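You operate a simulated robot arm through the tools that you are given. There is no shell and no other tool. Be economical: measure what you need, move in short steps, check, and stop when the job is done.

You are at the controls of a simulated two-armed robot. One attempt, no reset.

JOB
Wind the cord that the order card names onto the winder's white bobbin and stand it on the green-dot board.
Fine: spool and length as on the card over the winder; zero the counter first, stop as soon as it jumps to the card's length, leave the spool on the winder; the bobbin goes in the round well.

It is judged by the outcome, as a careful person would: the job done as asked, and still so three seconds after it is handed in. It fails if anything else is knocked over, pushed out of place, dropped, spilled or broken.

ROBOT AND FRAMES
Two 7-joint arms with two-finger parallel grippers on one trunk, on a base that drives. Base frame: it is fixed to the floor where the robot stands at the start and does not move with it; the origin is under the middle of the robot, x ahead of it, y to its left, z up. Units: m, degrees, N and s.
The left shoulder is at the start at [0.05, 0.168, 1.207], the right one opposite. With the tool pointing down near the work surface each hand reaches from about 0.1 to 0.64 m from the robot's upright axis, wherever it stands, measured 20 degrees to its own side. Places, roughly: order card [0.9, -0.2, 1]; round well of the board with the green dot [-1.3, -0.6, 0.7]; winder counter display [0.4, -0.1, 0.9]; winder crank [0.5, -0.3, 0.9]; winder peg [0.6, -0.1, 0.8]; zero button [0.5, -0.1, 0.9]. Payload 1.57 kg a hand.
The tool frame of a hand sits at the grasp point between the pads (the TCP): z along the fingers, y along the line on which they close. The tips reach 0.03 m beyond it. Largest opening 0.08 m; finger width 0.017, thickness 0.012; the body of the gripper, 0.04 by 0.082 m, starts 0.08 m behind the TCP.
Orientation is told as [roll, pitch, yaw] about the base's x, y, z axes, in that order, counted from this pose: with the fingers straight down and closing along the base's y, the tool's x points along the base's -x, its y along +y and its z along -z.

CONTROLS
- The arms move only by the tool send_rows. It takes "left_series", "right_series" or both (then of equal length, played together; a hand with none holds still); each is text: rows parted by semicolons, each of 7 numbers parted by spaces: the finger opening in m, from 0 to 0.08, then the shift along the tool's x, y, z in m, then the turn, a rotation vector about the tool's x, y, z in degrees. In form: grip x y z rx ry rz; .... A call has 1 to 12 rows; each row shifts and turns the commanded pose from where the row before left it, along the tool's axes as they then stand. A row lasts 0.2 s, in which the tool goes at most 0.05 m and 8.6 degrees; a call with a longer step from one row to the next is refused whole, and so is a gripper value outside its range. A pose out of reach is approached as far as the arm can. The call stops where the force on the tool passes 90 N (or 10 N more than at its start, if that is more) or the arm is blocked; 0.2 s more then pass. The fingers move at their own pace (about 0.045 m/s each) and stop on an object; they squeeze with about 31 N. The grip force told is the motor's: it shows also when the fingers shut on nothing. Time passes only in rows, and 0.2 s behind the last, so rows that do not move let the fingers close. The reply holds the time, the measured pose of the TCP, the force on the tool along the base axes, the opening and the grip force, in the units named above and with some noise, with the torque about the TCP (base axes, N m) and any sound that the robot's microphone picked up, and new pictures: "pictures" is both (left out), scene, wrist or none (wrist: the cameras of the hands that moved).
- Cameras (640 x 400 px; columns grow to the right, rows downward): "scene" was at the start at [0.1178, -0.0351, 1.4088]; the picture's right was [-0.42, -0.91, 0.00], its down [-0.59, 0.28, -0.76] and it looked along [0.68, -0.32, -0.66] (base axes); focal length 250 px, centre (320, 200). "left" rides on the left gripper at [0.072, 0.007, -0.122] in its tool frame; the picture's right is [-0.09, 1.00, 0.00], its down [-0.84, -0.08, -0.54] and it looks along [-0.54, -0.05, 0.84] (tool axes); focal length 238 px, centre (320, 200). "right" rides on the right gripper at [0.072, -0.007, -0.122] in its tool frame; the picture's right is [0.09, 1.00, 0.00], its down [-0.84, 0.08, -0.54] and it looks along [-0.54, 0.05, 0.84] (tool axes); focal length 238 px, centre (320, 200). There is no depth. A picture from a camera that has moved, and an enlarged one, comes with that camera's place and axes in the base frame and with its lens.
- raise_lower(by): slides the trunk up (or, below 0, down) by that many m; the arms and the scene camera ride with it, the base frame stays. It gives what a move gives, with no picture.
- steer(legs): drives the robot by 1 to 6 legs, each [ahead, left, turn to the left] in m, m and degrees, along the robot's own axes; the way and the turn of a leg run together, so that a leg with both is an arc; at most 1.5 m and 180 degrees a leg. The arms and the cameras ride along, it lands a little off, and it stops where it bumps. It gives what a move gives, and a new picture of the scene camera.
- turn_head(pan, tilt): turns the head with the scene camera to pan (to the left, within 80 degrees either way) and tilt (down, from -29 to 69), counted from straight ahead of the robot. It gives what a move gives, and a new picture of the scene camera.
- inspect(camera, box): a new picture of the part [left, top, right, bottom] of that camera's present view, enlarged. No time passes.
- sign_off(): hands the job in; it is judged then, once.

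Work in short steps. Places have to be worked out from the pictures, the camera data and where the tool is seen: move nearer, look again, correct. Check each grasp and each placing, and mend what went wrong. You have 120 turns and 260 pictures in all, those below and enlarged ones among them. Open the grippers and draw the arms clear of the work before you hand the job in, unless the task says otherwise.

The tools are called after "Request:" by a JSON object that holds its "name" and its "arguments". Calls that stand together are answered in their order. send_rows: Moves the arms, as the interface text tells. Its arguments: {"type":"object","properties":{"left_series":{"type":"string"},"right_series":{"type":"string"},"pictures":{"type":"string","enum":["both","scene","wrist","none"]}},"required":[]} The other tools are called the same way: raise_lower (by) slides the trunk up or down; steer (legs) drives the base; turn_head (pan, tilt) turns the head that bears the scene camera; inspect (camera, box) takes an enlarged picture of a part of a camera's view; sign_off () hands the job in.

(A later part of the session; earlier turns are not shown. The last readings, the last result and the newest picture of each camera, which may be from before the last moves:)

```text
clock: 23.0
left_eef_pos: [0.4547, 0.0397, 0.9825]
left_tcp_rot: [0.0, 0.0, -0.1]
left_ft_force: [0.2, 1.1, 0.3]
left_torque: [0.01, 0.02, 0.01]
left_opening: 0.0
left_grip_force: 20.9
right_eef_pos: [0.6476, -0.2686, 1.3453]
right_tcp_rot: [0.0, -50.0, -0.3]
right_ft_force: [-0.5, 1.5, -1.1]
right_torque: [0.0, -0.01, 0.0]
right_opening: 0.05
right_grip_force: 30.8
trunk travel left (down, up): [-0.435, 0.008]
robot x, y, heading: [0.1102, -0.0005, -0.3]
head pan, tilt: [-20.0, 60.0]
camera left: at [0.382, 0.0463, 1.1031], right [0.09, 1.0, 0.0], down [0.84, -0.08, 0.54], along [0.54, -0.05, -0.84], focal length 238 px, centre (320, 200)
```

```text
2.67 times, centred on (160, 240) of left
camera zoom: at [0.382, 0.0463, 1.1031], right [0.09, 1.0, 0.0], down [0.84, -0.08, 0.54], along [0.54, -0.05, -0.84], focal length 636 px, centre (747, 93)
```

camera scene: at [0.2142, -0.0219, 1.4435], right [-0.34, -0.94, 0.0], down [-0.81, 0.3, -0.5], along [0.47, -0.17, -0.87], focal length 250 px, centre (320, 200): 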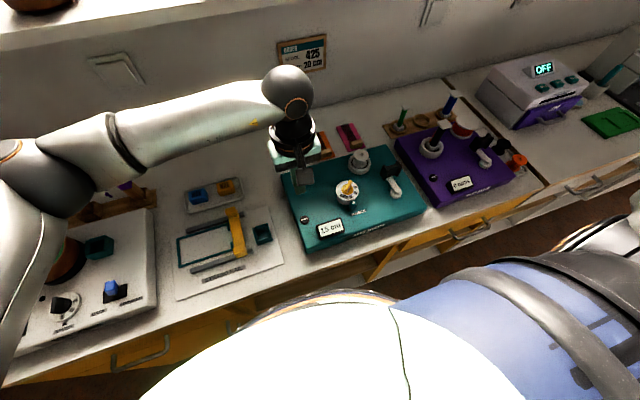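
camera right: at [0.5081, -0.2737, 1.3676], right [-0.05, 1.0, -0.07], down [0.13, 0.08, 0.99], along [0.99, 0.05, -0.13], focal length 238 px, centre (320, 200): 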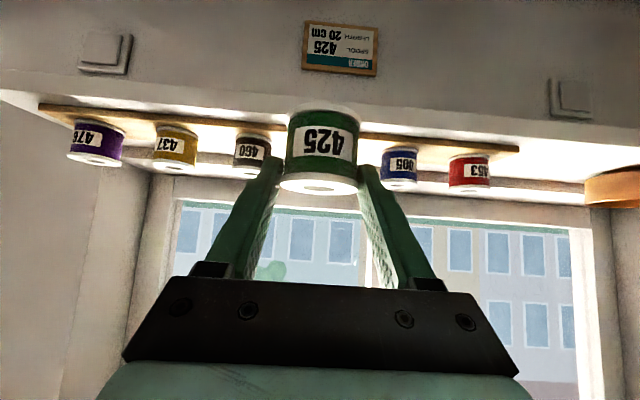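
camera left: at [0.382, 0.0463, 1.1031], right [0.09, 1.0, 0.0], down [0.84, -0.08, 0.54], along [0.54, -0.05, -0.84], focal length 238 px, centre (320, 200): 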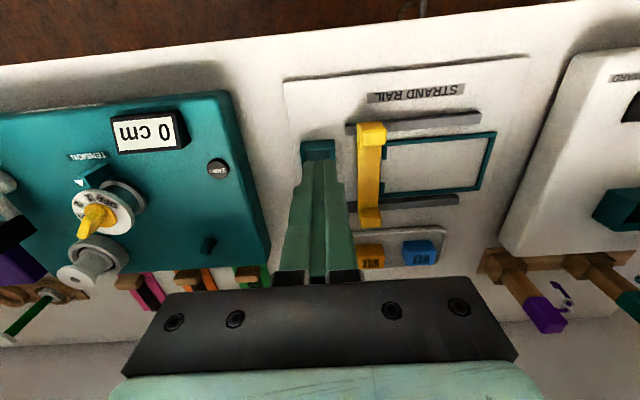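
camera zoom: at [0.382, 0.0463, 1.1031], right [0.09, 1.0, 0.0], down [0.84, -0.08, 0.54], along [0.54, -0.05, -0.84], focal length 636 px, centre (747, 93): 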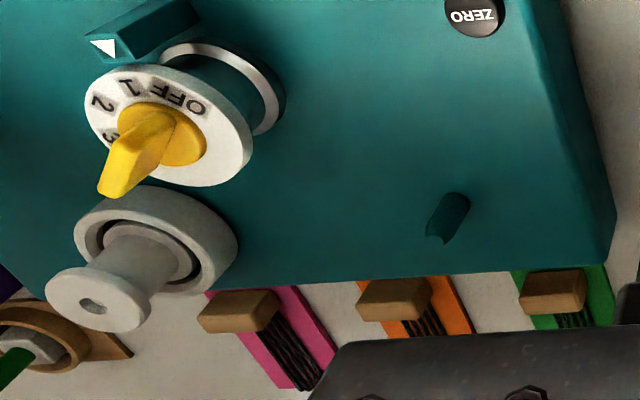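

Peg triangulates to about (0.600, -0.132), top z≈0.871. I bring the spool above it (TCP ~ (0.588, -0.132, 1.0)), moving the left hand a bit further left.

Request:
{"name": "send_rows", "arguments": {"right_series": "0.03 0.0336 0.015 0.0196 0 0 0;0.03 0.0336 0.015 0.0196 0 0 0;0.03 0.0336 0.015 0.0196 0 0 0;0.03 0.0336 0.015 0.0196 0 0 0;0.03 0.0336 0.015 0.0196 0 0 0;0.03 0.0336 0.015 0.0196 0 0 0;0.03 0.0336 0.015 0.0196 0 0 0;0.03 0.0336 0.015 0.0196 0 0 0;0.03 0.0336 0.015 0.0196 0 0 0;0.03 0 0 0 0 0 0", "left_series": "0 0 0.02 0 0 0 0;0 0 0.02 0 0 0 0;0 0 0 0 0 0 0;0 0 0 0 0 0 0;0 0 0 0 0 0 0;0 0 0 0 0 0 0;0 0 0 0 0 0 0;0 0 0 0 0 0 0;0 0 0 0 0 0 0;0 0 0 0 0 0 0"}}

```text
clock: 25.2
left_eef_pos: [0.455, 0.0791, 0.9808]
left_tcp_rot: [0.0, -0.1, 0.0]
left_ft_force: [-0.4, 1.1, 0.3]
left_torque: [0.01, -0.01, 0.0]
left_opening: 0.0
left_grip_force: 21.4
right_eef_pos: [0.5832, -0.1685, 1.032]
right_tcp_rot: [0.0, -50.0, -0.2]
right_ft_force: [-0.5, -0.1, -0.4]
right_torque: [0.01, -0.04, -0.03]
right_opening: 0.0497
right_grip_force: 31.1
right hand out of reach, approached as far as the arm can: row 8, 9
trunk travel left (down, up): [-0.435, 0.008]
robot x, y, heading: [0.1088, -0.0007, -0.5]
head pan, tilt: [-20.0, 60.0]
camera scene: at [0.2141, -0.0224, 1.4435], right [-0.34, -0.94, 0.0], down [-0.81, 0.3, -0.5], along [0.47, -0.17, -0.87], focal length 250 px, centre (320, 200)
camera right: at [0.4425, -0.1756, 1.054], right [-0.06, 1.0, -0.07], down [0.12, 0.08, 0.99], along [0.99, 0.05, -0.13], focal length 238 px, centre (320, 200)
camera left: at [0.3823, 0.0855, 1.1033], right [0.09, 1.0, 0.0], down [0.84, -0.08, 0.54], along [0.54, -0.05, -0.84], focal length 238 px, centre (320, 200)
```

scene: 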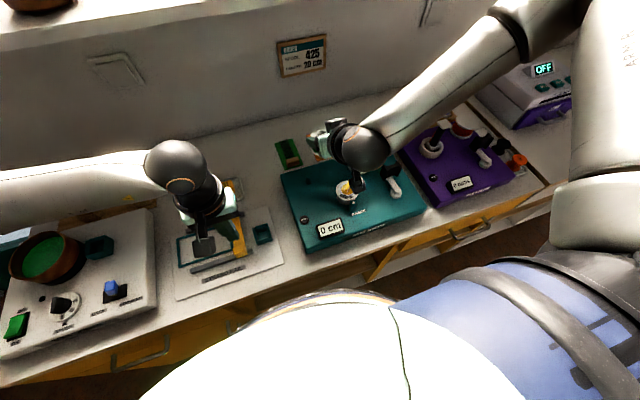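
right: 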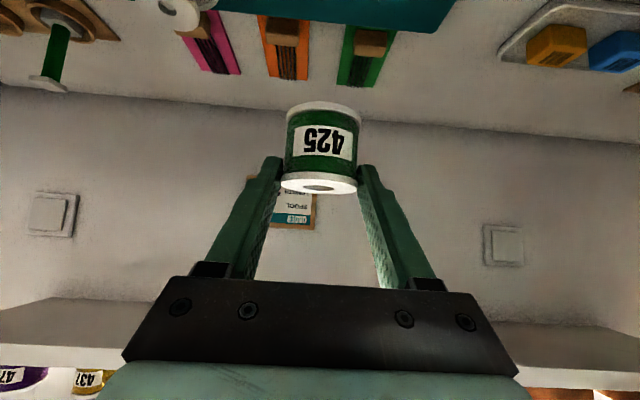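
left: 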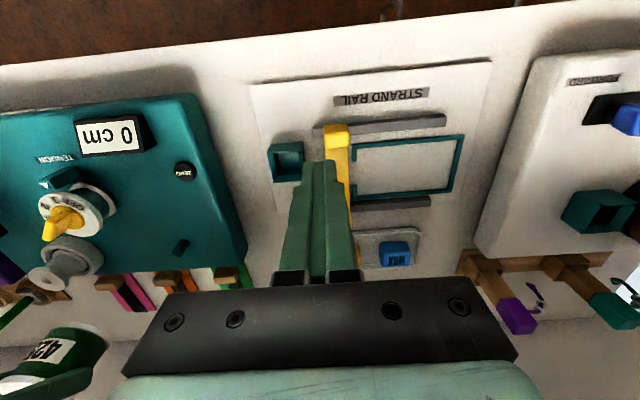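

The right arm is limited in this posture; I reposition the base back 6 cm and right 10 cm (hands are high), then lower the trunk.

Request:
{"name": "send_rows", "arguments": {"left_series": "0 0 0.04 -0.03 0 0 0;0 0 0.04 -0.03 0 0 0;0 0 0.03 -0.03 0 0 0", "pictures": "none"}}

Request:
{"name": "steer", "arguments": {"legs": [[-0.06, -0.1, 0]]}}

Request:
{"name": "raise_lower", "arguments": {"by": -0.06}}

```text
clock: 26.0
left_eef_pos: [0.4563, 0.1904, 1.0716]
left_tcp_rot: [-0.1, -0.2, -0.1]
left_ft_force: [0.6, 0.9, -0.4]
left_torque: [0.01, 0.0, -0.01]
left_opening: 0.0
left_grip_force: 21.1
right_eef_pos: [0.5817, -0.1688, 1.0324]
right_tcp_rot: [0.0, -50.1, -0.2]
right_ft_force: [-0.3, -0.4, -0.9]
right_torque: [-0.02, 0.04, 0.01]
right_opening: 0.05
right_grip_force: 31.3
trunk travel left (down, up): [-0.435, 0.008]
robot x, y, heading: [0.1109, 0.0024, -0.4]
head pan, tilt: [-20.0, 60.0]
```

```text
clock: 27.5
left_eef_pos: [0.3961, 0.0901, 1.0717]
left_tcp_rot: [0.1, 0.0, 0.2]
left_ft_force: [-0.6, 0.1, 0.2]
left_torque: [0.03, 0.01, 0.01]
left_opening: 0.0
left_grip_force: 21.1
right_eef_pos: [0.5223, -0.2675, 1.0301]
right_tcp_rot: [0.1, -50.0, -0.1]
right_ft_force: [0.0, -0.6, -0.7]
right_torque: [0.0, 0.0, 0.01]
right_opening: 0.05
right_grip_force: 31.0
trunk travel left (down, up): [-0.435, 0.008]
robot x, y, heading: [0.0471, -0.0974, -0.1]
head pan, tilt: [-20.0, 60.0]
camera scene: at [0.1544, -0.1221, 1.4435], right [-0.34, -0.94, 0.0], down [-0.81, 0.3, -0.5], along [0.47, -0.17, -0.87], focal length 250 px, centre (320, 200)
```

scene: 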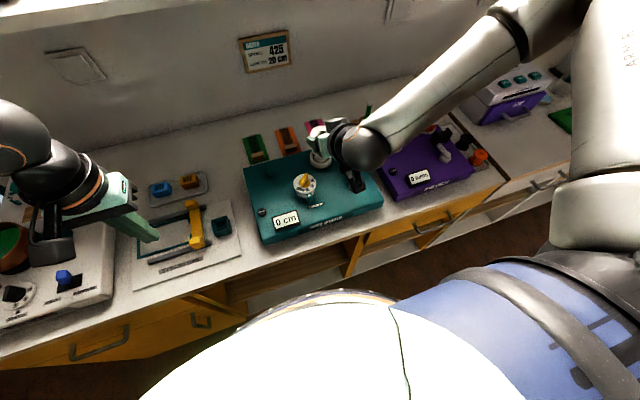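

```text
clock: 28.5
left_eef_pos: [0.397, 0.0904, 1.0124]
left_tcp_rot: [-0.1, 0.0, 0.1]
left_ft_force: [0.1, 0.1, 0.1]
left_torque: [0.04, 0.01, -0.01]
left_opening: 0.0001
left_grip_force: 21.2
right_eef_pos: [0.5239, -0.2673, 0.9716]
right_tcp_rot: [0.1, -50.0, -0.1]
right_ft_force: [0.1, -0.3, 0.1]
right_torque: [0.01, 0.04, -0.02]
right_opening: 0.0499
right_grip_force: 31.0
trunk travel left (down, up): [-0.375, 0.068]
robot x, y, heading: [0.0464, -0.0987, 0.3]
head pan, tilt: [-20.0, 60.0]
```

Now move the spool over the peg, with the left hand placed to watch.

Request:
{"name": "send_rows", "arguments": {"right_series": "0.03 -0.0153 0 -0.0129 0 0 0;0.03 -0.008 0.0338 0.0142 0 0 0;0.03 -0.008 0.0338 0.0142 0 0 0;0.03 -0.008 0.0338 0.0142 0 0 0;0.03 -0.008 0.0338 0.0142 0 0 0;0.03 0 0 0 0 0 0", "left_series": "0 -0.015 -0.015 0.005 0 0 0;0 -0.015 -0.015 0.005 0 0 0;0 0 0 0 0 0 0;0 0 0 0 0 0 0;0 0 0 0 0 0 0;0 0 0 0 0 0 0"}}

```text
clock: 29.9
left_eef_pos: [0.4271, 0.0599, 1.002]
left_tcp_rot: [0.0, 0.0, 0.0]
left_ft_force: [0.9, 0.2, -0.6]
left_torque: [0.01, 0.01, 0.02]
left_opening: 0.0
left_grip_force: 21.4
right_eef_pos: [0.5647, -0.231, 1.0379]
right_tcp_rot: [0.1, -50.0, -0.1]
right_ft_force: [-0.2, 0.4, -0.4]
right_torque: [-0.01, 0.02, 0.01]
right_opening: 0.0498
right_grip_force: 31.1
right hand out of reach, approached as far as the arm can: row 2, 3, 4, 5
trunk travel left (down, up): [-0.375, 0.068]
robot x, y, heading: [0.0531, -0.1011, -0.1]
head pan, tilt: [-20.0, 60.0]
camera scene: at [0.1547, -0.1217, 1.3835], right [-0.34, -0.94, 0.0], down [-0.81, 0.3, -0.5], along [0.47, -0.17, -0.87], focal length 250 px, centre (320, 200)
camera right: at [0.4253, -0.2375, 1.0608], right [-0.06, 1.0, -0.07], down [0.12, 0.08, 0.99], along [0.99, 0.05, -0.13], focal length 238 px, centre (320, 200)
camera left: at [0.3535, 0.0676, 1.1243], right [0.09, 1.0, 0.0], down [0.84, -0.08, 0.54], along [0.54, -0.05, -0.84], focal length 238 px, centre (320, 200)
```

scene: 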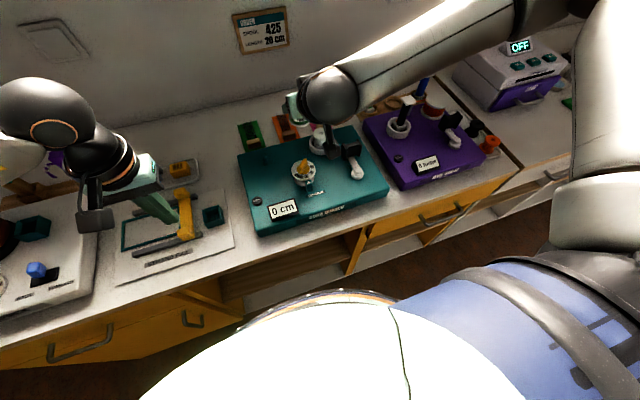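
right: 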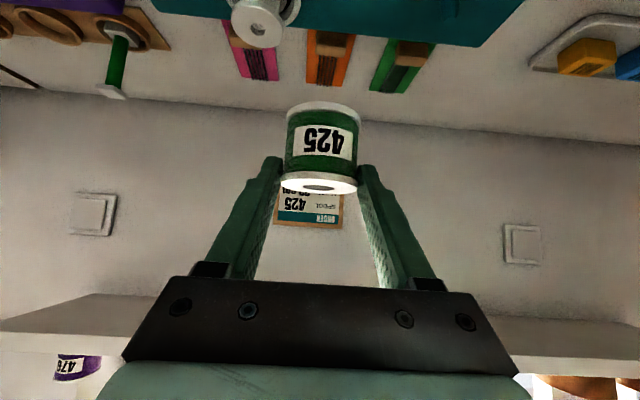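
left: 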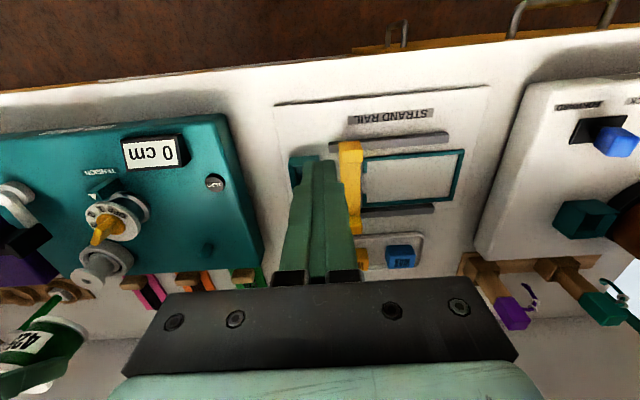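

The arm is folded too tightly (wrist too close to the shoulder). I back the base up 15 cm and re-extend.

Request:
{"name": "steer", "arguments": {"legs": [[-0.15, 0, 0]]}}

Request:
{"name": "turn_head", "arguments": {"pan": -3, "tilt": 45}}

```text
clock: 31.3
left_eef_pos: [0.2778, 0.0622, 1.0022]
left_tcp_rot: [0.1, -0.1, 0.1]
left_ft_force: [-1.3, 0.4, -0.7]
left_torque: [0.03, -0.02, -0.03]
left_opening: 0.0
left_grip_force: 21.2
right_eef_pos: [0.4169, -0.2308, 1.0385]
right_tcp_rot: [0.1, -50.0, -0.1]
right_ft_force: [0.9, 0.5, -0.9]
right_torque: [0.03, 0.04, -0.01]
right_opening: 0.0502
right_grip_force: 30.8
trunk travel left (down, up): [-0.375, 0.068]
robot x, y, heading: [-0.0982, -0.1021, 0.2]
head pan, tilt: [-20.0, 60.0]
camera scene: at [0.006, -0.1217, 1.3836], right [-0.34, -0.94, 0.0], down [-0.81, 0.3, -0.5], along [0.47, -0.17, -0.87], focal length 250 px, centre (320, 200)
```

scene: 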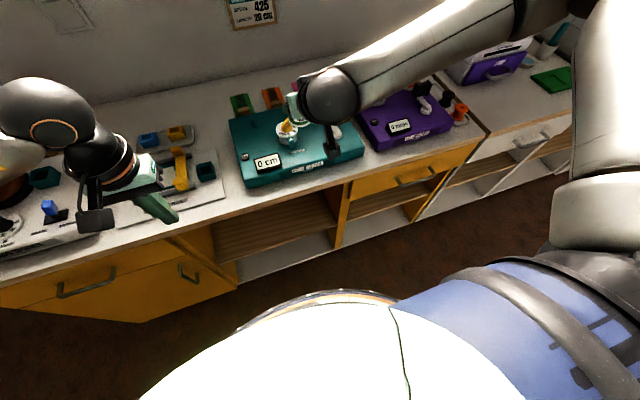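

```text
clock: 32.1
left_eef_pos: [0.2782, 0.0607, 1.0026]
left_tcp_rot: [0.1, 0.1, 0.1]
left_ft_force: [0.0, 0.0, -0.2]
left_torque: [0.0, -0.01, 0.02]
left_opening: 0.0001
left_grip_force: 21.4
right_eef_pos: [0.4176, -0.2312, 1.0372]
right_tcp_rot: [0.2, -49.9, -0.1]
right_ft_force: [0.5, -0.4, -0.5]
right_torque: [-0.02, 0.03, 0.01]
right_opening: 0.0499
right_grip_force: 31.2
trunk travel left (down, up): [-0.375, 0.068]
robot x, y, heading: [-0.0986, -0.0993, -0.1]
head pan, tilt: [-3.0, 45.0]
camera scene: at [0.0254, -0.1032, 1.4029], right [-0.05, -1.0, 0.0], down [-0.71, 0.04, -0.71], along [0.71, -0.04, -0.71], focal length 250 px, centre (320, 200)
```

scene: 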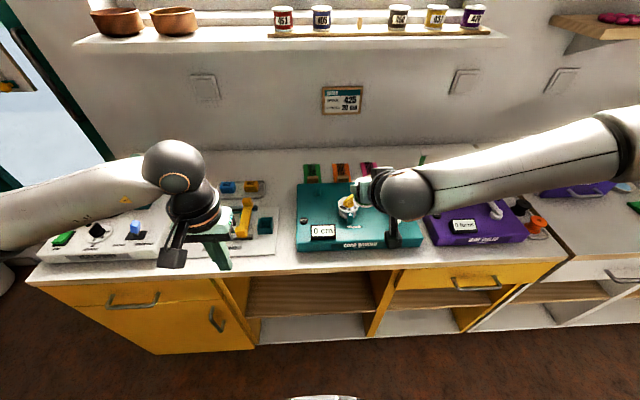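

Extend right hand to above the peg, left hand forward to observe.

Request:
{"name": "send_rows", "arguments": {"right_series": "0.03 -0.009 0.0165 0.0297 0 0 0;0.03 -0.009 0.0165 0.0297 0 0 0;0.03 -0.009 0.0165 0.0297 0 0 0;0.03 -0.009 0.0165 0.0297 0 0 0;0.03 -0.009 0.0165 0.0297 0 0 0;0.03 -0.009 0.0165 0.0297 0 0 0;0.03 0 0 0 0 0 0", "left_series": "0 -0.02 0 0 0 0 0;0 -0.02 0 0 0 0 0;0 -0.02 0 0 0 0 0;0 -0.02 0 0 0 0 0;0 -0.02 0 0 0 0 0;0 -0.02 0 0 0 0 0;0 0 0 0 0 0 0"}}

```text
clock: 33.7
left_eef_pos: [0.3975, 0.0619, 1.0032]
left_tcp_rot: [0.0, -0.1, 0.1]
left_ft_force: [-0.4, 0.8, 0.2]
left_torque: [0.0, -0.02, -0.01]
left_opening: 0.0002
left_grip_force: 21.1
right_eef_pos: [0.5041, -0.2696, 1.0397]
right_tcp_rot: [0.3, -49.9, 0.0]
right_ft_force: [-0.4, 0.1, -0.5]
right_torque: [0.03, 0.02, 0.03]
right_opening: 0.0497
right_grip_force: 30.4
right hand out of reach, approached as far as the arm can: row 1, 2, 3, 4, 5, 6
trunk travel left (down, up): [-0.375, 0.068]
robot x, y, heading: [-0.1, -0.1052, 0.1]
head pan, tilt: [-3.0, 45.0]
camera scene: at [0.0253, -0.1031, 1.403], right [-0.05, -1.0, 0.0], down [-0.71, 0.04, -0.71], along [0.71, -0.04, -0.71], focal length 250 px, centre (320, 200)
camera right: at [0.3645, -0.2767, 1.0638], right [-0.06, 1.0, -0.07], down [0.12, 0.08, 0.99], along [0.99, 0.05, -0.13], focal length 238 px, centre (320, 200)
camera left: at [0.3259, 0.0682, 1.1253], right [0.09, 1.0, 0.0], down [0.84, -0.08, 0.54], along [0.54, -0.05, -0.84], focal length 238 px, centre (320, 200)
```

scene: 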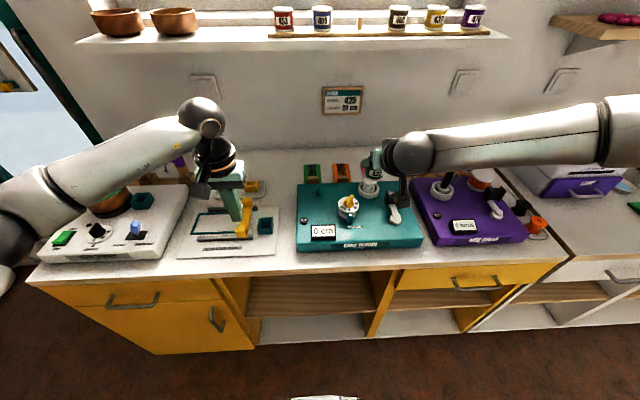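
right: 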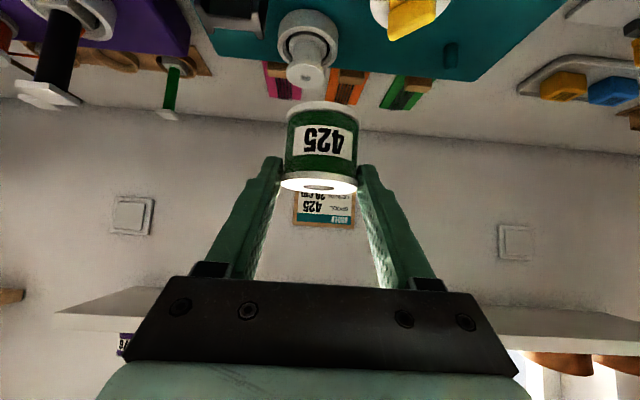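
left: 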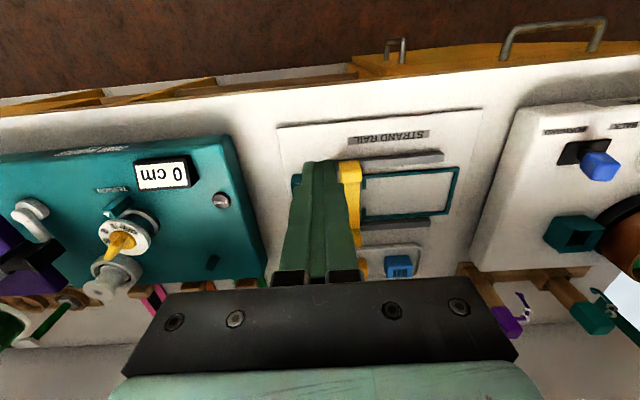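

The joint limits block this heading. I test turning the hand about the vertical by +25° (fingers more to the left) and then moving left.

Request:
{"name": "send_rows", "arguments": {"right_series": "0.03 0 0 0 -6.3 0 -5.3;0.03 0 0 0 -6.3 0 -5.3;0.03 0 0 0 -6.3 0 -5.3;0.03 0 0.03 0 0 0 0;0.03 0 0.03 0 0 0 0;0.03 0 0 0 0 0 0", "pictures": "scene"}}

```text
clock: 35.1
left_eef_pos: [0.3977, 0.0609, 1.0033]
left_tcp_rot: [0.0, 0.0, 0.0]
left_ft_force: [0.2, -0.1, 0.4]
left_torque: [-0.01, 0.03, 0.03]
left_opening: 0.0
left_grip_force: 21.5
right_eef_pos: [0.4785, -0.2158, 1.0422]
right_tcp_rot: [0.2, -50.0, 24.7]
right_ft_force: [0.0, 0.1, -0.9]
right_torque: [-0.01, 0.04, 0.01]
right_opening: 0.0499
right_grip_force: 30.6
trunk travel left (down, up): [-0.375, 0.068]
robot x, y, heading: [-0.0979, -0.0972, 0.3]
head pan, tilt: [-3.0, 45.0]
camera scene: at [0.0254, -0.1032, 1.403], right [-0.05, -1.0, 0.0], down [-0.71, 0.04, -0.71], along [0.71, -0.04, -0.71], focal length 250 px, centre (320, 200)
```

scene: 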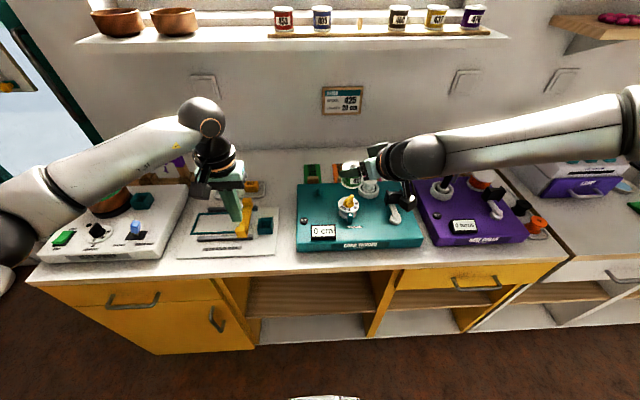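

Yaw +25° is feasible and movable. Continue to a point above the peg: TCP (0.589, -0.137, 0.96).

Request:
{"name": "send_rows", "arguments": {"right_series": "0.03 -0.0058 0.0062 0.0388 0 0 0;0.03 -0.0058 0.0062 0.0388 0 0 0;0.03 -0.0058 0.0062 0.0388 0 0 0;0.03 -0.0058 0.0062 0.0388 0 0 0;0.03 0 0 0 0 0 0"}}

```text
clock: 36.3
left_eef_pos: [0.3991, 0.0616, 1.0035]
left_tcp_rot: [-0.1, 0.0, 0.1]
left_ft_force: [0.2, 0.0, 0.6]
left_torque: [-0.01, 0.02, -0.01]
left_opening: 0.0
left_grip_force: 21.1
right_eef_pos: [0.5059, -0.2259, 1.0265]
right_tcp_rot: [0.1, -50.0, 24.6]
right_ft_force: [-0.5, -0.5, -0.9]
right_torque: [-0.03, -0.02, 0.01]
right_opening: 0.05
right_grip_force: 30.9
right hand out of reach, approached as far as the arm can: row 1, 2, 3, 4
trunk travel left (down, up): [-0.375, 0.068]
robot x, y, heading: [-0.0948, -0.0991, 0.1]
head pan, tilt: [-3.0, 45.0]
camera scene: at [0.0254, -0.1031, 1.403], right [-0.05, -1.0, 0.0], down [-0.71, 0.04, -0.71], along [0.71, -0.04, -0.71], focal length 250 px, centre (320, 200)
camera right: at [0.3822, -0.2902, 1.0495], right [-0.47, 0.88, -0.07], down [0.08, 0.12, 0.99], along [0.88, 0.46, -0.13], focal length 238 px, centre (320, 200)
```

scene: 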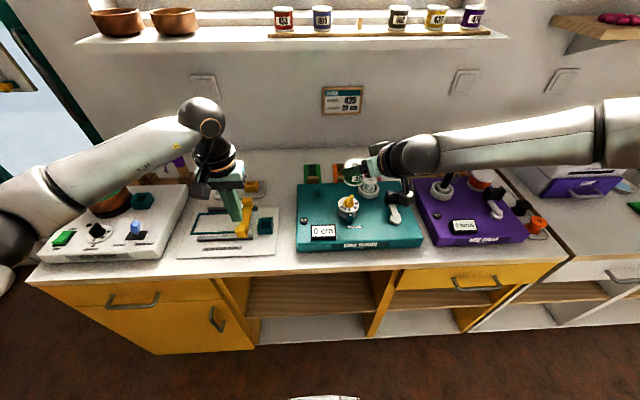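
right: 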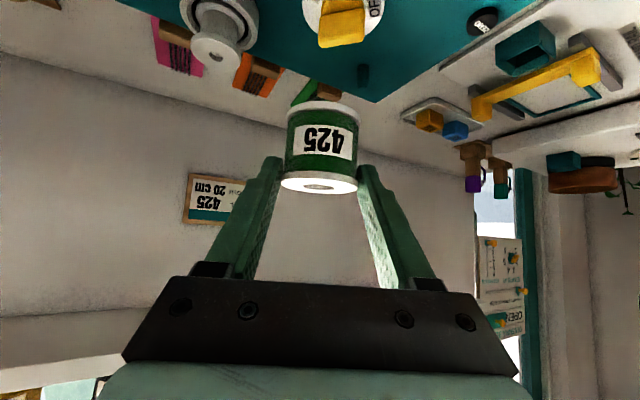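

I'll use the base and trunk as positioner: retreat the right hand to the feasible pose, prepare the left, then drive and lower.

Request:
{"name": "send_rows", "arguments": {"right_series": "0.03 0.0058 -0.002 -0.02 0 0 0;0.03 0.0 0.01 -0.015 0 0 0;0.03 0 0 0 0 0 0", "left_series": "0 0.03 -0.02 -0.033 0 0 0;0 0.03 -0.02 -0.033 0 0 0;0 0.03 -0.02 -0.033 0 0 0", "pictures": "none"}}

Request:
{"name": "steer", "arguments": {"legs": [[0.09, 0.08, 0]]}}

```text
clock: 37.1
left_eef_pos: [0.3064, 0.0041, 1.1019]
left_tcp_rot: [0.0, 0.0, 0.2]
left_ft_force: [-0.6, 0.5, -1.0]
left_torque: [0.01, -0.02, 0.01]
left_opening: 0.0
left_grip_force: 20.7
right_eef_pos: [0.4756, -0.2319, 1.0455]
right_tcp_rot: [0.1, -50.0, 24.5]
right_ft_force: [-0.9, 0.0, -1.2]
right_torque: [0.0, 0.0, -0.02]
right_opening: 0.0498
right_grip_force: 31.0
trunk travel left (down, up): [-0.375, 0.068]
robot x, y, heading: [-0.0988, -0.1007, -0.0]
head pan, tilt: [-3.0, 45.0]
```

```text
clock: 38.5
left_eef_pos: [0.3956, 0.0851, 1.1001]
left_tcp_rot: [-0.1, 0.0, 0.2]
left_ft_force: [0.7, -0.3, 0.1]
left_torque: [0.01, 0.05, 0.01]
left_opening: 0.0
left_grip_force: 21.2
right_eef_pos: [0.5655, -0.1513, 1.0451]
right_tcp_rot: [0.1, -50.0, 24.7]
right_ft_force: [0.6, -0.1, -1.2]
right_torque: [0.03, 0.03, 0.0]
right_opening: 0.0498
right_grip_force: 31.4
trunk travel left (down, up): [-0.375, 0.068]
robot x, y, heading: [-0.009, -0.0216, 0.3]
head pan, tilt: [-3.0, 45.0]
camera scene: at [0.1147, -0.0236, 1.4029], right [-0.05, -1.0, 0.0], down [-0.71, 0.04, -0.71], along [0.71, -0.04, -0.71], focal length 250 px, centre (320, 200)
```

scene: 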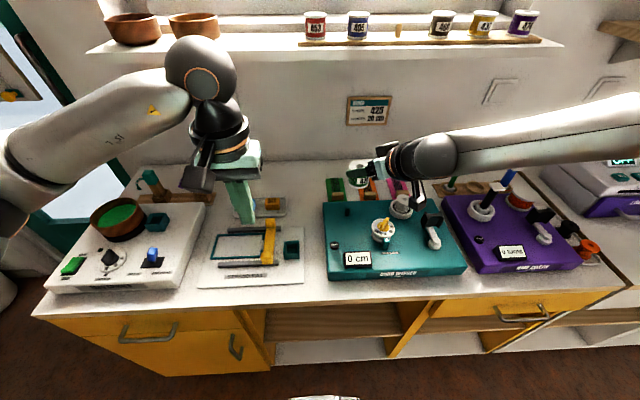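

Request:
{"name": "raise_lower", "arguments": {"by": -0.09}}

Request:
{"name": "send_rows", "arguments": {"left_series": "0 -0.01 -0.02 0 0 0 0;0 0 0 0 0 0 0"}}

```text
clock: 39.7
left_eef_pos: [0.3938, 0.0825, 1.0117]
left_tcp_rot: [0.0, 0.0, 0.2]
left_ft_force: [0.6, 0.0, -0.4]
left_torque: [0.03, 0.05, -0.02]
left_opening: 0.0001
left_grip_force: 21.3
right_eef_pos: [0.5633, -0.152, 0.9563]
right_tcp_rot: [0.1, -50.0, 24.8]
right_ft_force: [-0.4, -0.6, -0.7]
right_torque: [-0.03, 0.02, -0.03]
right_opening: 0.0502
right_grip_force: 30.9
trunk travel left (down, up): [-0.285, 0.158]
robot x, y, heading: [-0.0086, -0.0215, 0.2]
head pan, tilt: [-3.0, 45.0]
```

```text
clock: 40.3
left_eef_pos: [0.4049, 0.0643, 1.0097]
left_tcp_rot: [-0.1, 0.0, 0.3]
left_ft_force: [-1.4, -0.2, -0.6]
left_torque: [-0.02, 0.0, 0.03]
left_opening: 0.0
left_grip_force: 21.0
right_eef_pos: [0.5631, -0.1508, 0.9552]
right_tcp_rot: [0.0, -49.9, 24.7]
right_ft_force: [0.1, -0.3, -1.0]
right_torque: [-0.01, 0.02, -0.03]
right_opening: 0.05
right_grip_force: 30.7
trunk travel left (down, up): [-0.285, 0.158]
robot x, y, heading: [-0.0078, -0.0232, -0.1]
head pan, tilt: [-3.0, 45.0]
camera scene: at [0.1141, -0.024, 1.313], right [-0.05, -1.0, 0.0], down [-0.71, 0.04, -0.71], along [0.71, -0.04, -0.71], focal length 250 px, centre (320, 200)
camera left: at [0.333, 0.0708, 1.1322], right [0.09, 1.0, 0.0], down [0.84, -0.07, 0.54], along [0.54, -0.05, -0.84], focal length 238 px, centre (320, 200)
```

scene: 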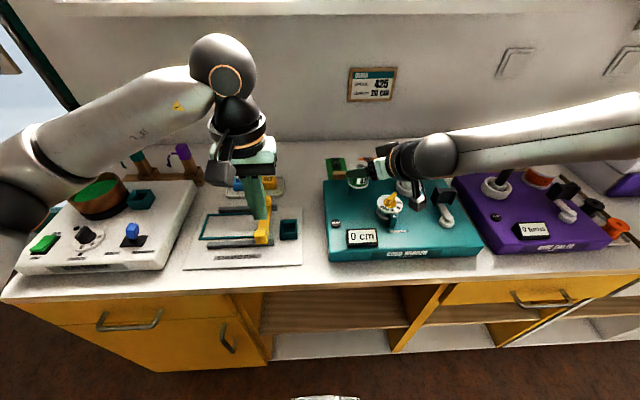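
left: 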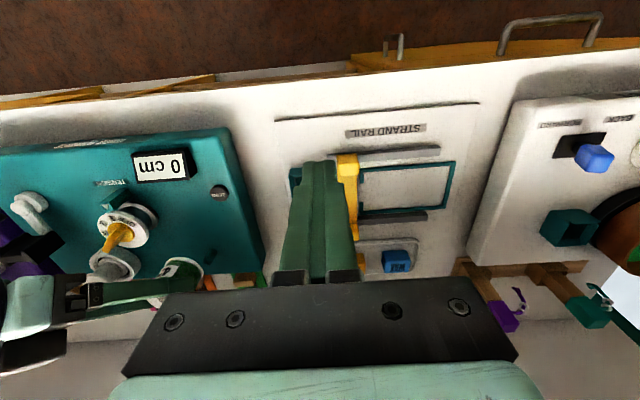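

Request:
{"name": "send_rows", "arguments": {"right_series": "0.03 -0.0095 0.001 0.0113 0 0 0;0.03 -0.0095 0.001 0.0113 0 0 0;0.03 0 0 0 0 0 0", "pictures": "none"}}

Request:
{"name": "inspect", "arguments": {"camera": "left", "box": [120, 200, 280, 300]}}

Request:
{"name": "inspect", "arguments": {"camera": "scene", "box": [315, 140, 475, 240]}}

```text
clock: 41.1
left_eef_pos: [0.4072, 0.0637, 1.0106]
left_tcp_rot: [0.0, 0.0, 0.2]
left_ft_force: [-0.7, 0.8, 1.0]
left_torque: [-0.02, 0.0, 0.01]
left_opening: 0.0
left_grip_force: 21.5
right_eef_pos: [0.5901, -0.1378, 0.957]
right_tcp_rot: [0.1, -50.1, 24.7]
right_ft_force: [0.6, 0.4, 0.3]
right_torque: [0.02, 0.03, -0.01]
right_opening: 0.05
right_grip_force: 30.8
trunk travel left (down, up): [-0.285, 0.158]
robot x, y, heading: [-0.0092, -0.0213, 0.2]
head pan, tilt: [-3.0, 45.0]
```

```text
4.00 times, centred on (200, 250) of left
camera zoom: at [0.3329, 0.0709, 1.1322], right [0.09, 1.0, 0.0], down [0.84, -0.07, 0.54], along [0.54, -0.05, -0.84], focal length 953 px, centre (800, 0)
```

zoom: 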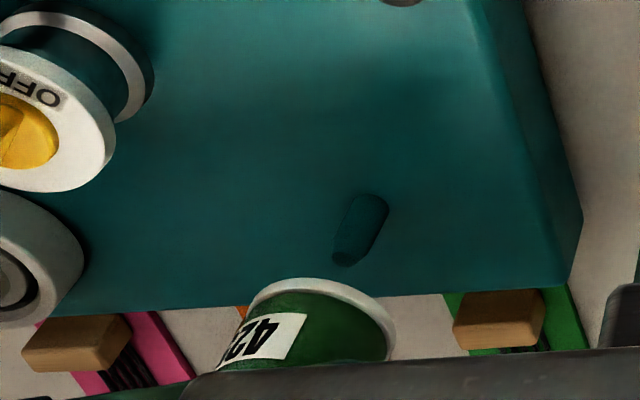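

```text
4.00 times, centred on (395, 190) of scene
camera zoom: at [0.114, -0.0241, 1.313], right [-0.05, -1.0, 0.0], down [-0.71, 0.04, -0.71], along [0.71, -0.04, -0.71], focal length 998 px, centre (20, 240)
```

zoom: 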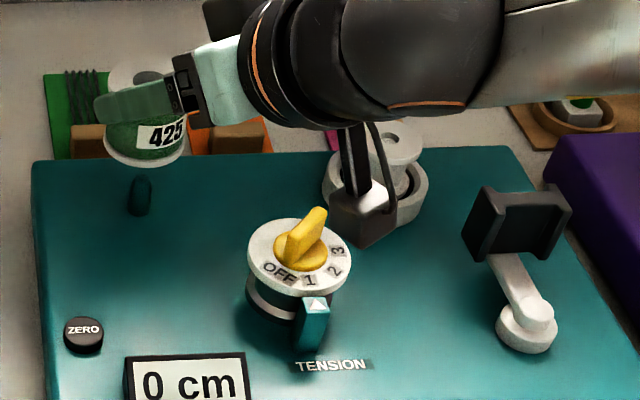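

Both views show the spool nearly over the peg; spool bottom is at ~0.903, axis ≈(0.601,-0.128), peg ≈(0.606,-0.132). I correct and lower 2 cm, then re-check.

Request:
{"name": "send_rows", "arguments": {"right_series": "0.03 0.0068 -0.0057 0.0075 0 0 0;0.03 0.0067 0 0.0075 0 0 0;0.03 0 0 0 0 0 0", "left_series": "0 0.02 0.01 -0.01 0 0 0;0 0.02 0.01 -0.01 0 0 0;0 0 0 0 0 0 0", "pictures": "none"}}

Request:
{"name": "inspect", "arguments": {"camera": "left", "box": [120, 200, 280, 300]}}

Request:
{"name": "inspect", "arguments": {"camera": "scene", "box": [315, 150, 395, 200]}}

```text
clock: 41.9
left_eef_pos: [0.3661, 0.0831, 1.0313]
left_tcp_rot: [0.0, 0.0, 0.3]
left_ft_force: [0.7, -0.3, 0.5]
left_torque: [0.04, 0.0, 0.02]
left_opening: 0.0
left_grip_force: 20.8
right_eef_pos: [0.5922, -0.1436, 0.9365]
right_tcp_rot: [0.0, -50.0, 24.6]
right_ft_force: [-0.7, -0.3, 0.3]
right_torque: [0.0, 0.0, 0.03]
right_opening: 0.05
right_grip_force: 30.7
right hand out of reach, approached as far as the arm can: row 2
trunk travel left (down, up): [-0.285, 0.158]
robot x, y, heading: [-0.0073, -0.0197, -0.1]
head pan, tilt: [-3.0, 45.0]
```

```text
4.00 times, centred on (200, 250) of left
camera zoom: at [0.2931, 0.0898, 1.153], right [0.09, 1.0, 0.0], down [0.84, -0.07, 0.54], along [0.54, -0.05, -0.84], focal length 953 px, centre (800, 0)
```

zoom: 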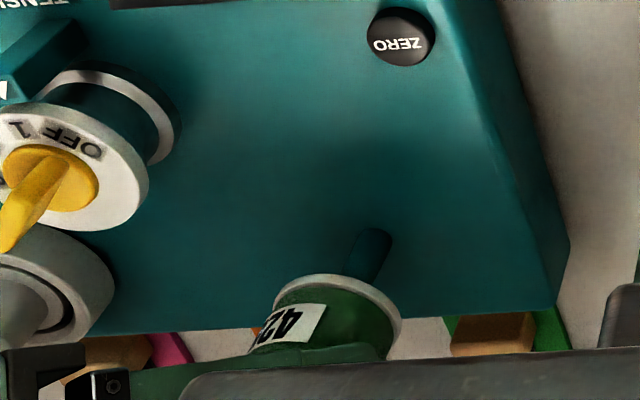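

```text
8.00 times, centred on (355, 175) of scene
camera zoom: at [0.1141, -0.0241, 1.3129], right [-0.05, -1.0, 0.0], down [-0.71, 0.04, -0.71], along [0.71, -0.04, -0.71], focal length 1997 px, centre (40, 400)
```

zoom: 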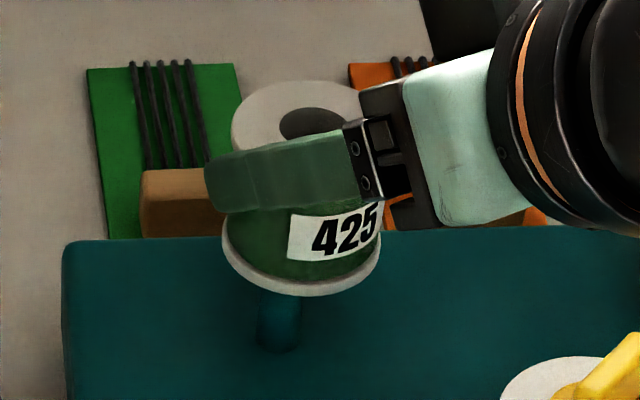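

Spool hole (~26 mm) vs peg (~17 mm): I nudge +3 mm in y and lower via the trunk.

Request:
{"name": "send_rows", "arguments": {"right_series": "0.03 -0.0006 0.003 0.0006 0 0 0;0.03 0 0 0 0 0 0", "pictures": "none"}}

Request:
{"name": "raise_lower", "arguments": {"by": -0.012}}

Request:
{"name": "inspect", "arguments": {"camera": "left", "box": [120, 200, 280, 300]}}

Request:
{"name": "inspect", "arguments": {"camera": "scene", "box": [315, 140, 395, 190]}}

```text
clock: 42.5
left_eef_pos: [0.3658, 0.083, 1.0316]
left_tcp_rot: [0.0, 0.0, 0.2]
left_ft_force: [-0.6, 0.1, 0.3]
left_torque: [0.0, 0.0, 0.0]
left_opening: 0.0
left_grip_force: 21.7
right_eef_pos: [0.5914, -0.1433, 0.9377]
right_tcp_rot: [0.2, -50.0, 24.7]
right_ft_force: [0.0, 0.1, -2.0]
right_torque: [0.0, 0.03, 0.0]
right_opening: 0.0498
right_grip_force: 30.6
trunk travel left (down, up): [-0.285, 0.158]
robot x, y, heading: [-0.0098, -0.0184, 0.1]
head pan, tilt: [-3.0, 45.0]
```

```text
clock: 43.1
left_eef_pos: [0.3639, 0.0833, 1.0204]
left_tcp_rot: [0.0, -0.1, 0.2]
left_ft_force: [-0.5, -0.1, -0.7]
left_torque: [0.01, -0.01, 0.01]
left_opening: 0.0001
left_grip_force: 21.2
right_eef_pos: [0.5912, -0.1413, 0.932]
right_tcp_rot: [0.0, -50.6, 24.9]
right_ft_force: [-0.2, -1.5, 18.5]
right_torque: [0.17, -0.04, -0.02]
right_opening: 0.0501
right_grip_force: 31.6
trunk travel left (down, up): [-0.273, 0.17]
robot x, y, heading: [-0.0057, -0.0166, 0.0]
head pan, tilt: [-3.0, 45.0]
```

```text
4.00 times, centred on (200, 250) of left
camera zoom: at [0.2917, 0.0898, 1.1417], right [0.09, 1.0, 0.0], down [0.84, -0.07, 0.54], along [0.54, -0.05, -0.84], focal length 953 px, centre (800, 0)
```

zoom: 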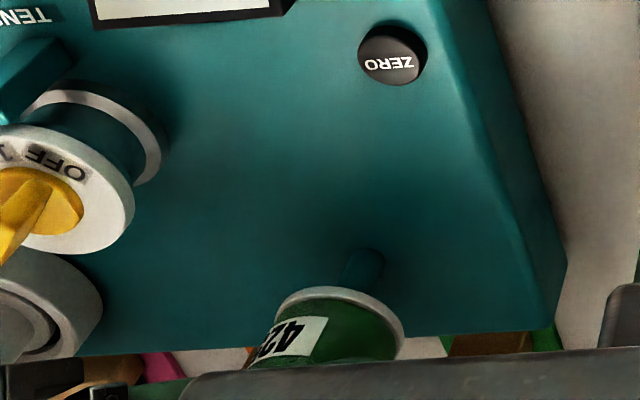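

```text
8.00 times, centred on (355, 165) of scene
camera zoom: at [0.1122, -0.0239, 1.3015], right [-0.05, -1.0, 0.0], down [-0.7, 0.04, -0.71], along [0.71, -0.04, -0.71], focal length 1997 px, centre (40, 480)
```

zoom: 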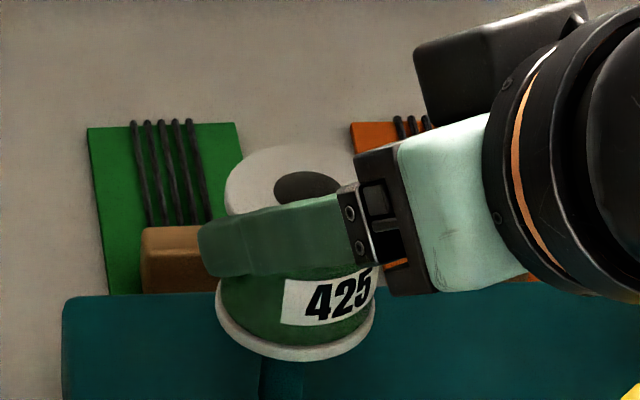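

The spool landed on the peg's top (18 N, no torque): views suggest it is ~6 mm too far ahead. I lift 6 mm, shift (-6, +2) mm and lower again.

Request:
{"name": "raise_lower", "arguments": {"by": 0.01}}

Request:
{"name": "send_rows", "arguments": {"right_series": "0.03 0.003 0.0043 -0.0035 0 0 0;0.03 0 0 0 0 0 0", "pictures": "none"}}

Request:
{"name": "raise_lower", "arguments": {"by": -0.012}}

Request:
{"name": "inspect", "arguments": {"camera": "scene", "box": [315, 140, 395, 190]}}

```text
clock: 43.7
left_eef_pos: [0.3658, 0.0833, 1.0292]
left_tcp_rot: [0.0, 0.1, 0.4]
left_ft_force: [-1.4, -0.2, -0.4]
left_torque: [0.01, 0.01, 0.01]
left_opening: 0.0
left_grip_force: 21.6
right_eef_pos: [0.5888, -0.1434, 0.9329]
right_tcp_rot: [0.2, -49.6, 24.7]
right_ft_force: [-0.3, -0.1, -0.9]
right_torque: [0.0, 0.04, 0.0]
right_opening: 0.05
right_grip_force: 30.5
trunk travel left (down, up): [-0.283, 0.16]
robot x, y, heading: [-0.0043, -0.02, 0.2]
head pan, tilt: [-3.0, 45.0]
```

```text
clock: 44.3
left_eef_pos: [0.3657, 0.0833, 1.0285]
left_tcp_rot: [0.0, 0.0, 0.2]
left_ft_force: [0.2, -0.2, -0.4]
left_torque: [0.0, 0.01, 0.01]
left_opening: 0.0
left_grip_force: 21.5
right_eef_pos: [0.5849, -0.1404, 0.9349]
right_tcp_rot: [0.1, -49.9, 24.7]
right_ft_force: [-0.6, -0.7, -1.6]
right_torque: [0.01, 0.05, 0.0]
right_opening: 0.0498
right_grip_force: 30.6
trunk travel left (down, up): [-0.283, 0.16]
robot x, y, heading: [-0.0073, -0.0193, -0.0]
head pan, tilt: [-3.0, 45.0]
```

```text
clock: 44.9
left_eef_pos: [0.3665, 0.0839, 1.0185]
left_tcp_rot: [0.0, 0.1, 0.2]
left_ft_force: [-1.3, 0.9, -0.5]
left_torque: [0.03, 0.04, 0.0]
left_opening: 0.0
left_grip_force: 21.3
right_eef_pos: [0.5859, -0.1398, 0.9238]
right_tcp_rot: [0.1, -50.1, 24.7]
right_ft_force: [0.1, 0.2, -1.0]
right_torque: [0.02, 0.03, 0.03]
right_opening: 0.05
right_grip_force: 30.7
trunk travel left (down, up): [-0.271, 0.172]
robot x, y, heading: [-0.0089, -0.0185, 0.3]
head pan, tilt: [-3.0, 45.0]
```

```text
8.00 times, centred on (355, 165) of scene
camera zoom: at [0.1139, -0.0241, 1.2989], right [-0.05, -1.0, 0.0], down [-0.71, 0.04, -0.71], along [0.71, -0.04, -0.71], focal length 1997 px, centre (40, 480)
```

zoom: 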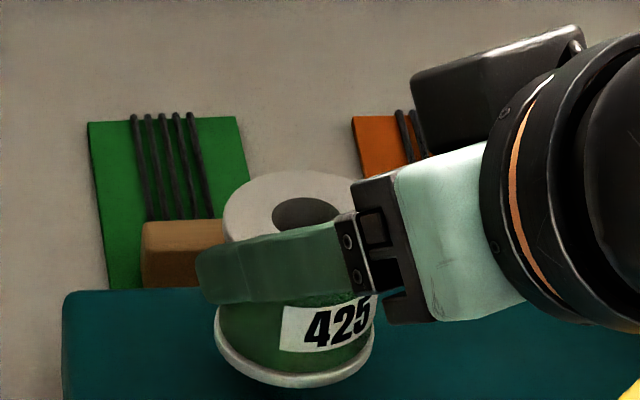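

No contact now at 8 mm below the earlier contact height — the peg is entering the hole. Continue lowering.

Request:
{"name": "raise_lower", "arguments": {"by": -0.01}}

Request:
{"name": "inspect", "arguments": {"camera": "left", "box": [120, 200, 280, 300]}}

Request:
{"name": "inspect", "arguments": {"camera": "scene", "box": [315, 130, 475, 230]}}

```text
clock: 45.5
left_eef_pos: [0.3662, 0.0826, 1.0068]
left_tcp_rot: [0.0, 0.0, 0.2]
left_ft_force: [0.4, -0.5, 0.3]
left_torque: [0.04, -0.02, 0.01]
left_opening: 0.0
left_grip_force: 21.3
right_eef_pos: [0.5852, -0.1403, 0.9136]
right_tcp_rot: [0.1, -49.9, 24.7]
right_ft_force: [0.0, -1.3, -0.5]
right_torque: [0.0, 0.02, 0.01]
right_opening: 0.0498
right_grip_force: 31.2
trunk travel left (down, up): [-0.261, 0.182]
robot x, y, heading: [-0.007, -0.0195, 0.2]
head pan, tilt: [-3.0, 45.0]
```

```text
4.00 times, centred on (200, 250) of left
camera zoom: at [0.2931, 0.0897, 1.1289], right [0.09, 1.0, 0.0], down [0.84, -0.07, 0.54], along [0.54, -0.05, -0.84], focal length 953 px, centre (800, 0)
```

zoom: 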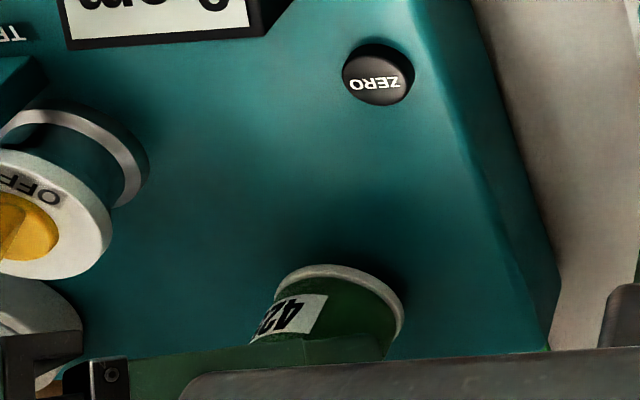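

```text
4.00 times, centred on (395, 180) of scene
camera zoom: at [0.1139, -0.0241, 1.2889], right [-0.05, -1.0, 0.0], down [-0.71, 0.04, -0.71], along [0.71, -0.04, -0.71], focal length 998 px, centre (20, 280)
```

zoom: 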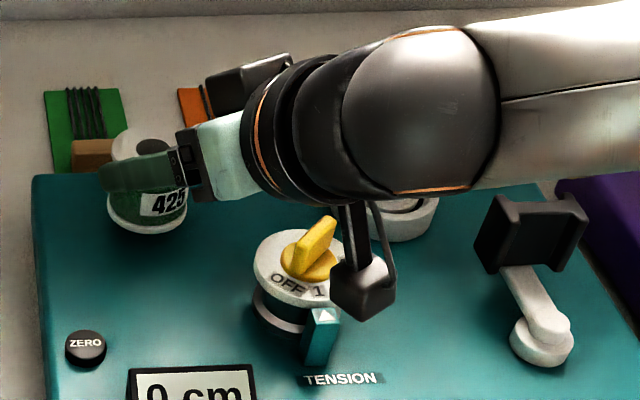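

No force yet; lower 6 mm more, watching the camera box near the dial.

Request:
{"name": "raise_lower", "arguments": {"by": -0.006}}

Request:
{"name": "inspect", "arguments": {"camera": "left", "box": [0, 180, 280, 300]}}

```text
clock: 46.0
left_eef_pos: [0.365, 0.0831, 1.0007]
left_tcp_rot: [0.1, -0.1, 0.2]
left_ft_force: [-0.5, -0.3, 0.1]
left_torque: [0.01, -0.03, -0.01]
left_opening: 0.0001
left_grip_force: 21.5
right_eef_pos: [0.5852, -0.1409, 0.9081]
right_tcp_rot: [0.2, -49.9, 24.7]
right_ft_force: [-0.4, -0.7, -0.9]
right_torque: [-0.04, 0.02, -0.01]
right_opening: 0.0499
right_grip_force: 30.2
trunk travel left (down, up): [-0.255, 0.188]
robot x, y, heading: [-0.0121, -0.0214, 0.4]
head pan, tilt: [-3.0, 45.0]
```

```text
2.29 times, centred on (140, 240) of left
camera zoom: at [0.2931, 0.0897, 1.1229], right [0.09, 1.0, 0.0], down [0.84, -0.07, 0.54], along [0.54, -0.05, -0.84], focal length 545 px, centre (731, 109)
```

zoom: 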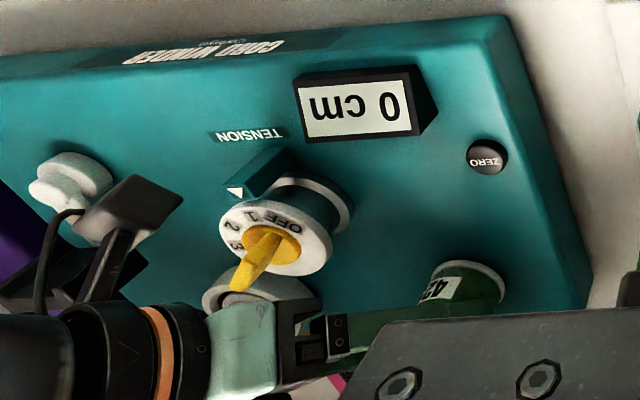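

Spool bottom should be at the deck now. Release.

Request:
{"name": "send_rows", "arguments": {"right_series": "0.055 0 0 0 0 0 0;0.07 0 0 0 0 0 0;0.08 0 0 0 0 0 0", "pictures": "none"}}

Request:
{"name": "inspect", "arguments": {"camera": "scene", "box": [315, 130, 475, 230]}}

```text
clock: 46.8
left_eef_pos: [0.3644, 0.0825, 1.001]
left_tcp_rot: [-0.1, 0.0, 0.2]
left_ft_force: [-0.4, -0.6, 0.1]
left_torque: [-0.01, -0.01, -0.01]
left_opening: 0.0001
left_grip_force: 21.2
right_eef_pos: [0.5853, -0.1402, 0.9088]
right_tcp_rot: [0.0, -50.1, 24.7]
right_ft_force: [0.7, 0.3, -0.6]
right_torque: [0.0, 0.04, -0.02]
right_opening: 0.0801
right_grip_force: 0.0
trunk travel left (down, up): [-0.255, 0.188]
robot x, y, heading: [-0.0076, -0.0221, 0.3]
head pan, tilt: [-3.0, 45.0]
```

```text
4.00 times, centred on (395, 180) of scene
camera zoom: at [0.114, -0.0241, 1.283], right [-0.05, -1.0, 0.0], down [-0.71, 0.04, -0.71], along [0.71, -0.04, -0.71], focal length 998 px, centre (20, 280)
```

zoom: 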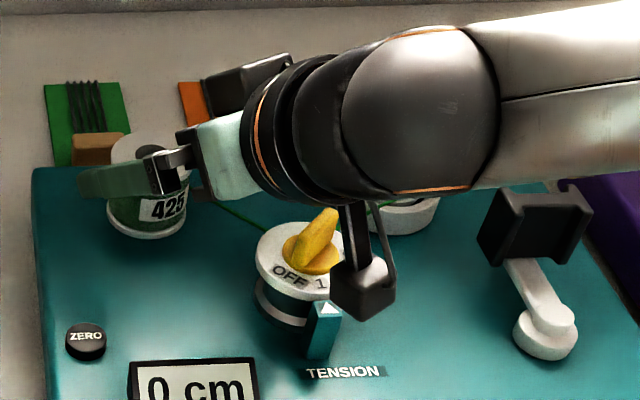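

The cord is now threaded from the spool to the dial. Withdraw the right hand along its axis.

Request:
{"name": "send_rows", "arguments": {"right_series": "0.08 0 0 -0.03 0 0 0;0.08 0 0 -0.04 0 0 0;0.08 -0.02 0 -0.035 0 0 0;0.08 -0.03 0 -0.03 0 0 0;0.08 0 0 0 0 0 0", "pictures": "scene"}}

Request:
{"name": "inspect", "arguments": {"camera": "scene", "box": [315, 130, 475, 230]}}

```text
clock: 48.0
left_eef_pos: [0.367, 0.0837, 1.0019]
left_tcp_rot: [0.1, -0.1, 0.2]
left_ft_force: [-0.5, 0.8, -0.4]
left_torque: [0.01, -0.02, 0.03]
left_opening: 0.0
left_grip_force: 21.2
right_eef_pos: [0.5202, -0.1704, 1.0343]
right_tcp_rot: [0.1, -50.0, 24.9]
right_ft_force: [1.1, 0.2, -0.3]
right_torque: [-0.01, -0.02, 0.01]
right_opening: 0.0799
right_grip_force: 0.1
trunk travel left (down, up): [-0.255, 0.188]
robot x, y, heading: [-0.0107, -0.0211, 0.5]
head pan, tilt: [-3.0, 45.0]
camera scene: at [0.114, -0.024, 1.2829], right [-0.05, -1.0, 0.0], down [-0.71, 0.04, -0.71], along [0.71, -0.04, -0.71], focal length 250 px, centre (320, 200)
```

scene: 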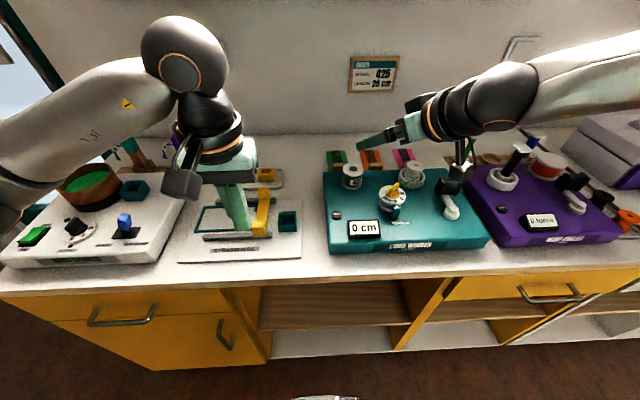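

```text
4.00 times, centred on (395, 180) of scene
camera zoom: at [0.114, -0.024, 1.2829], right [-0.05, -1.0, 0.0], down [-0.71, 0.04, -0.71], along [0.71, -0.04, -0.71], focal length 998 px, centre (20, 280)
```

zoom: 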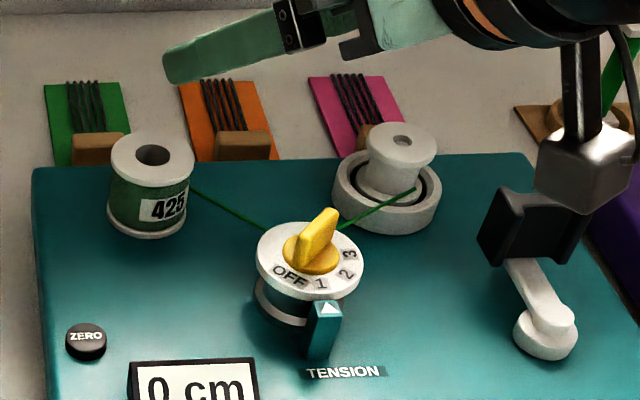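

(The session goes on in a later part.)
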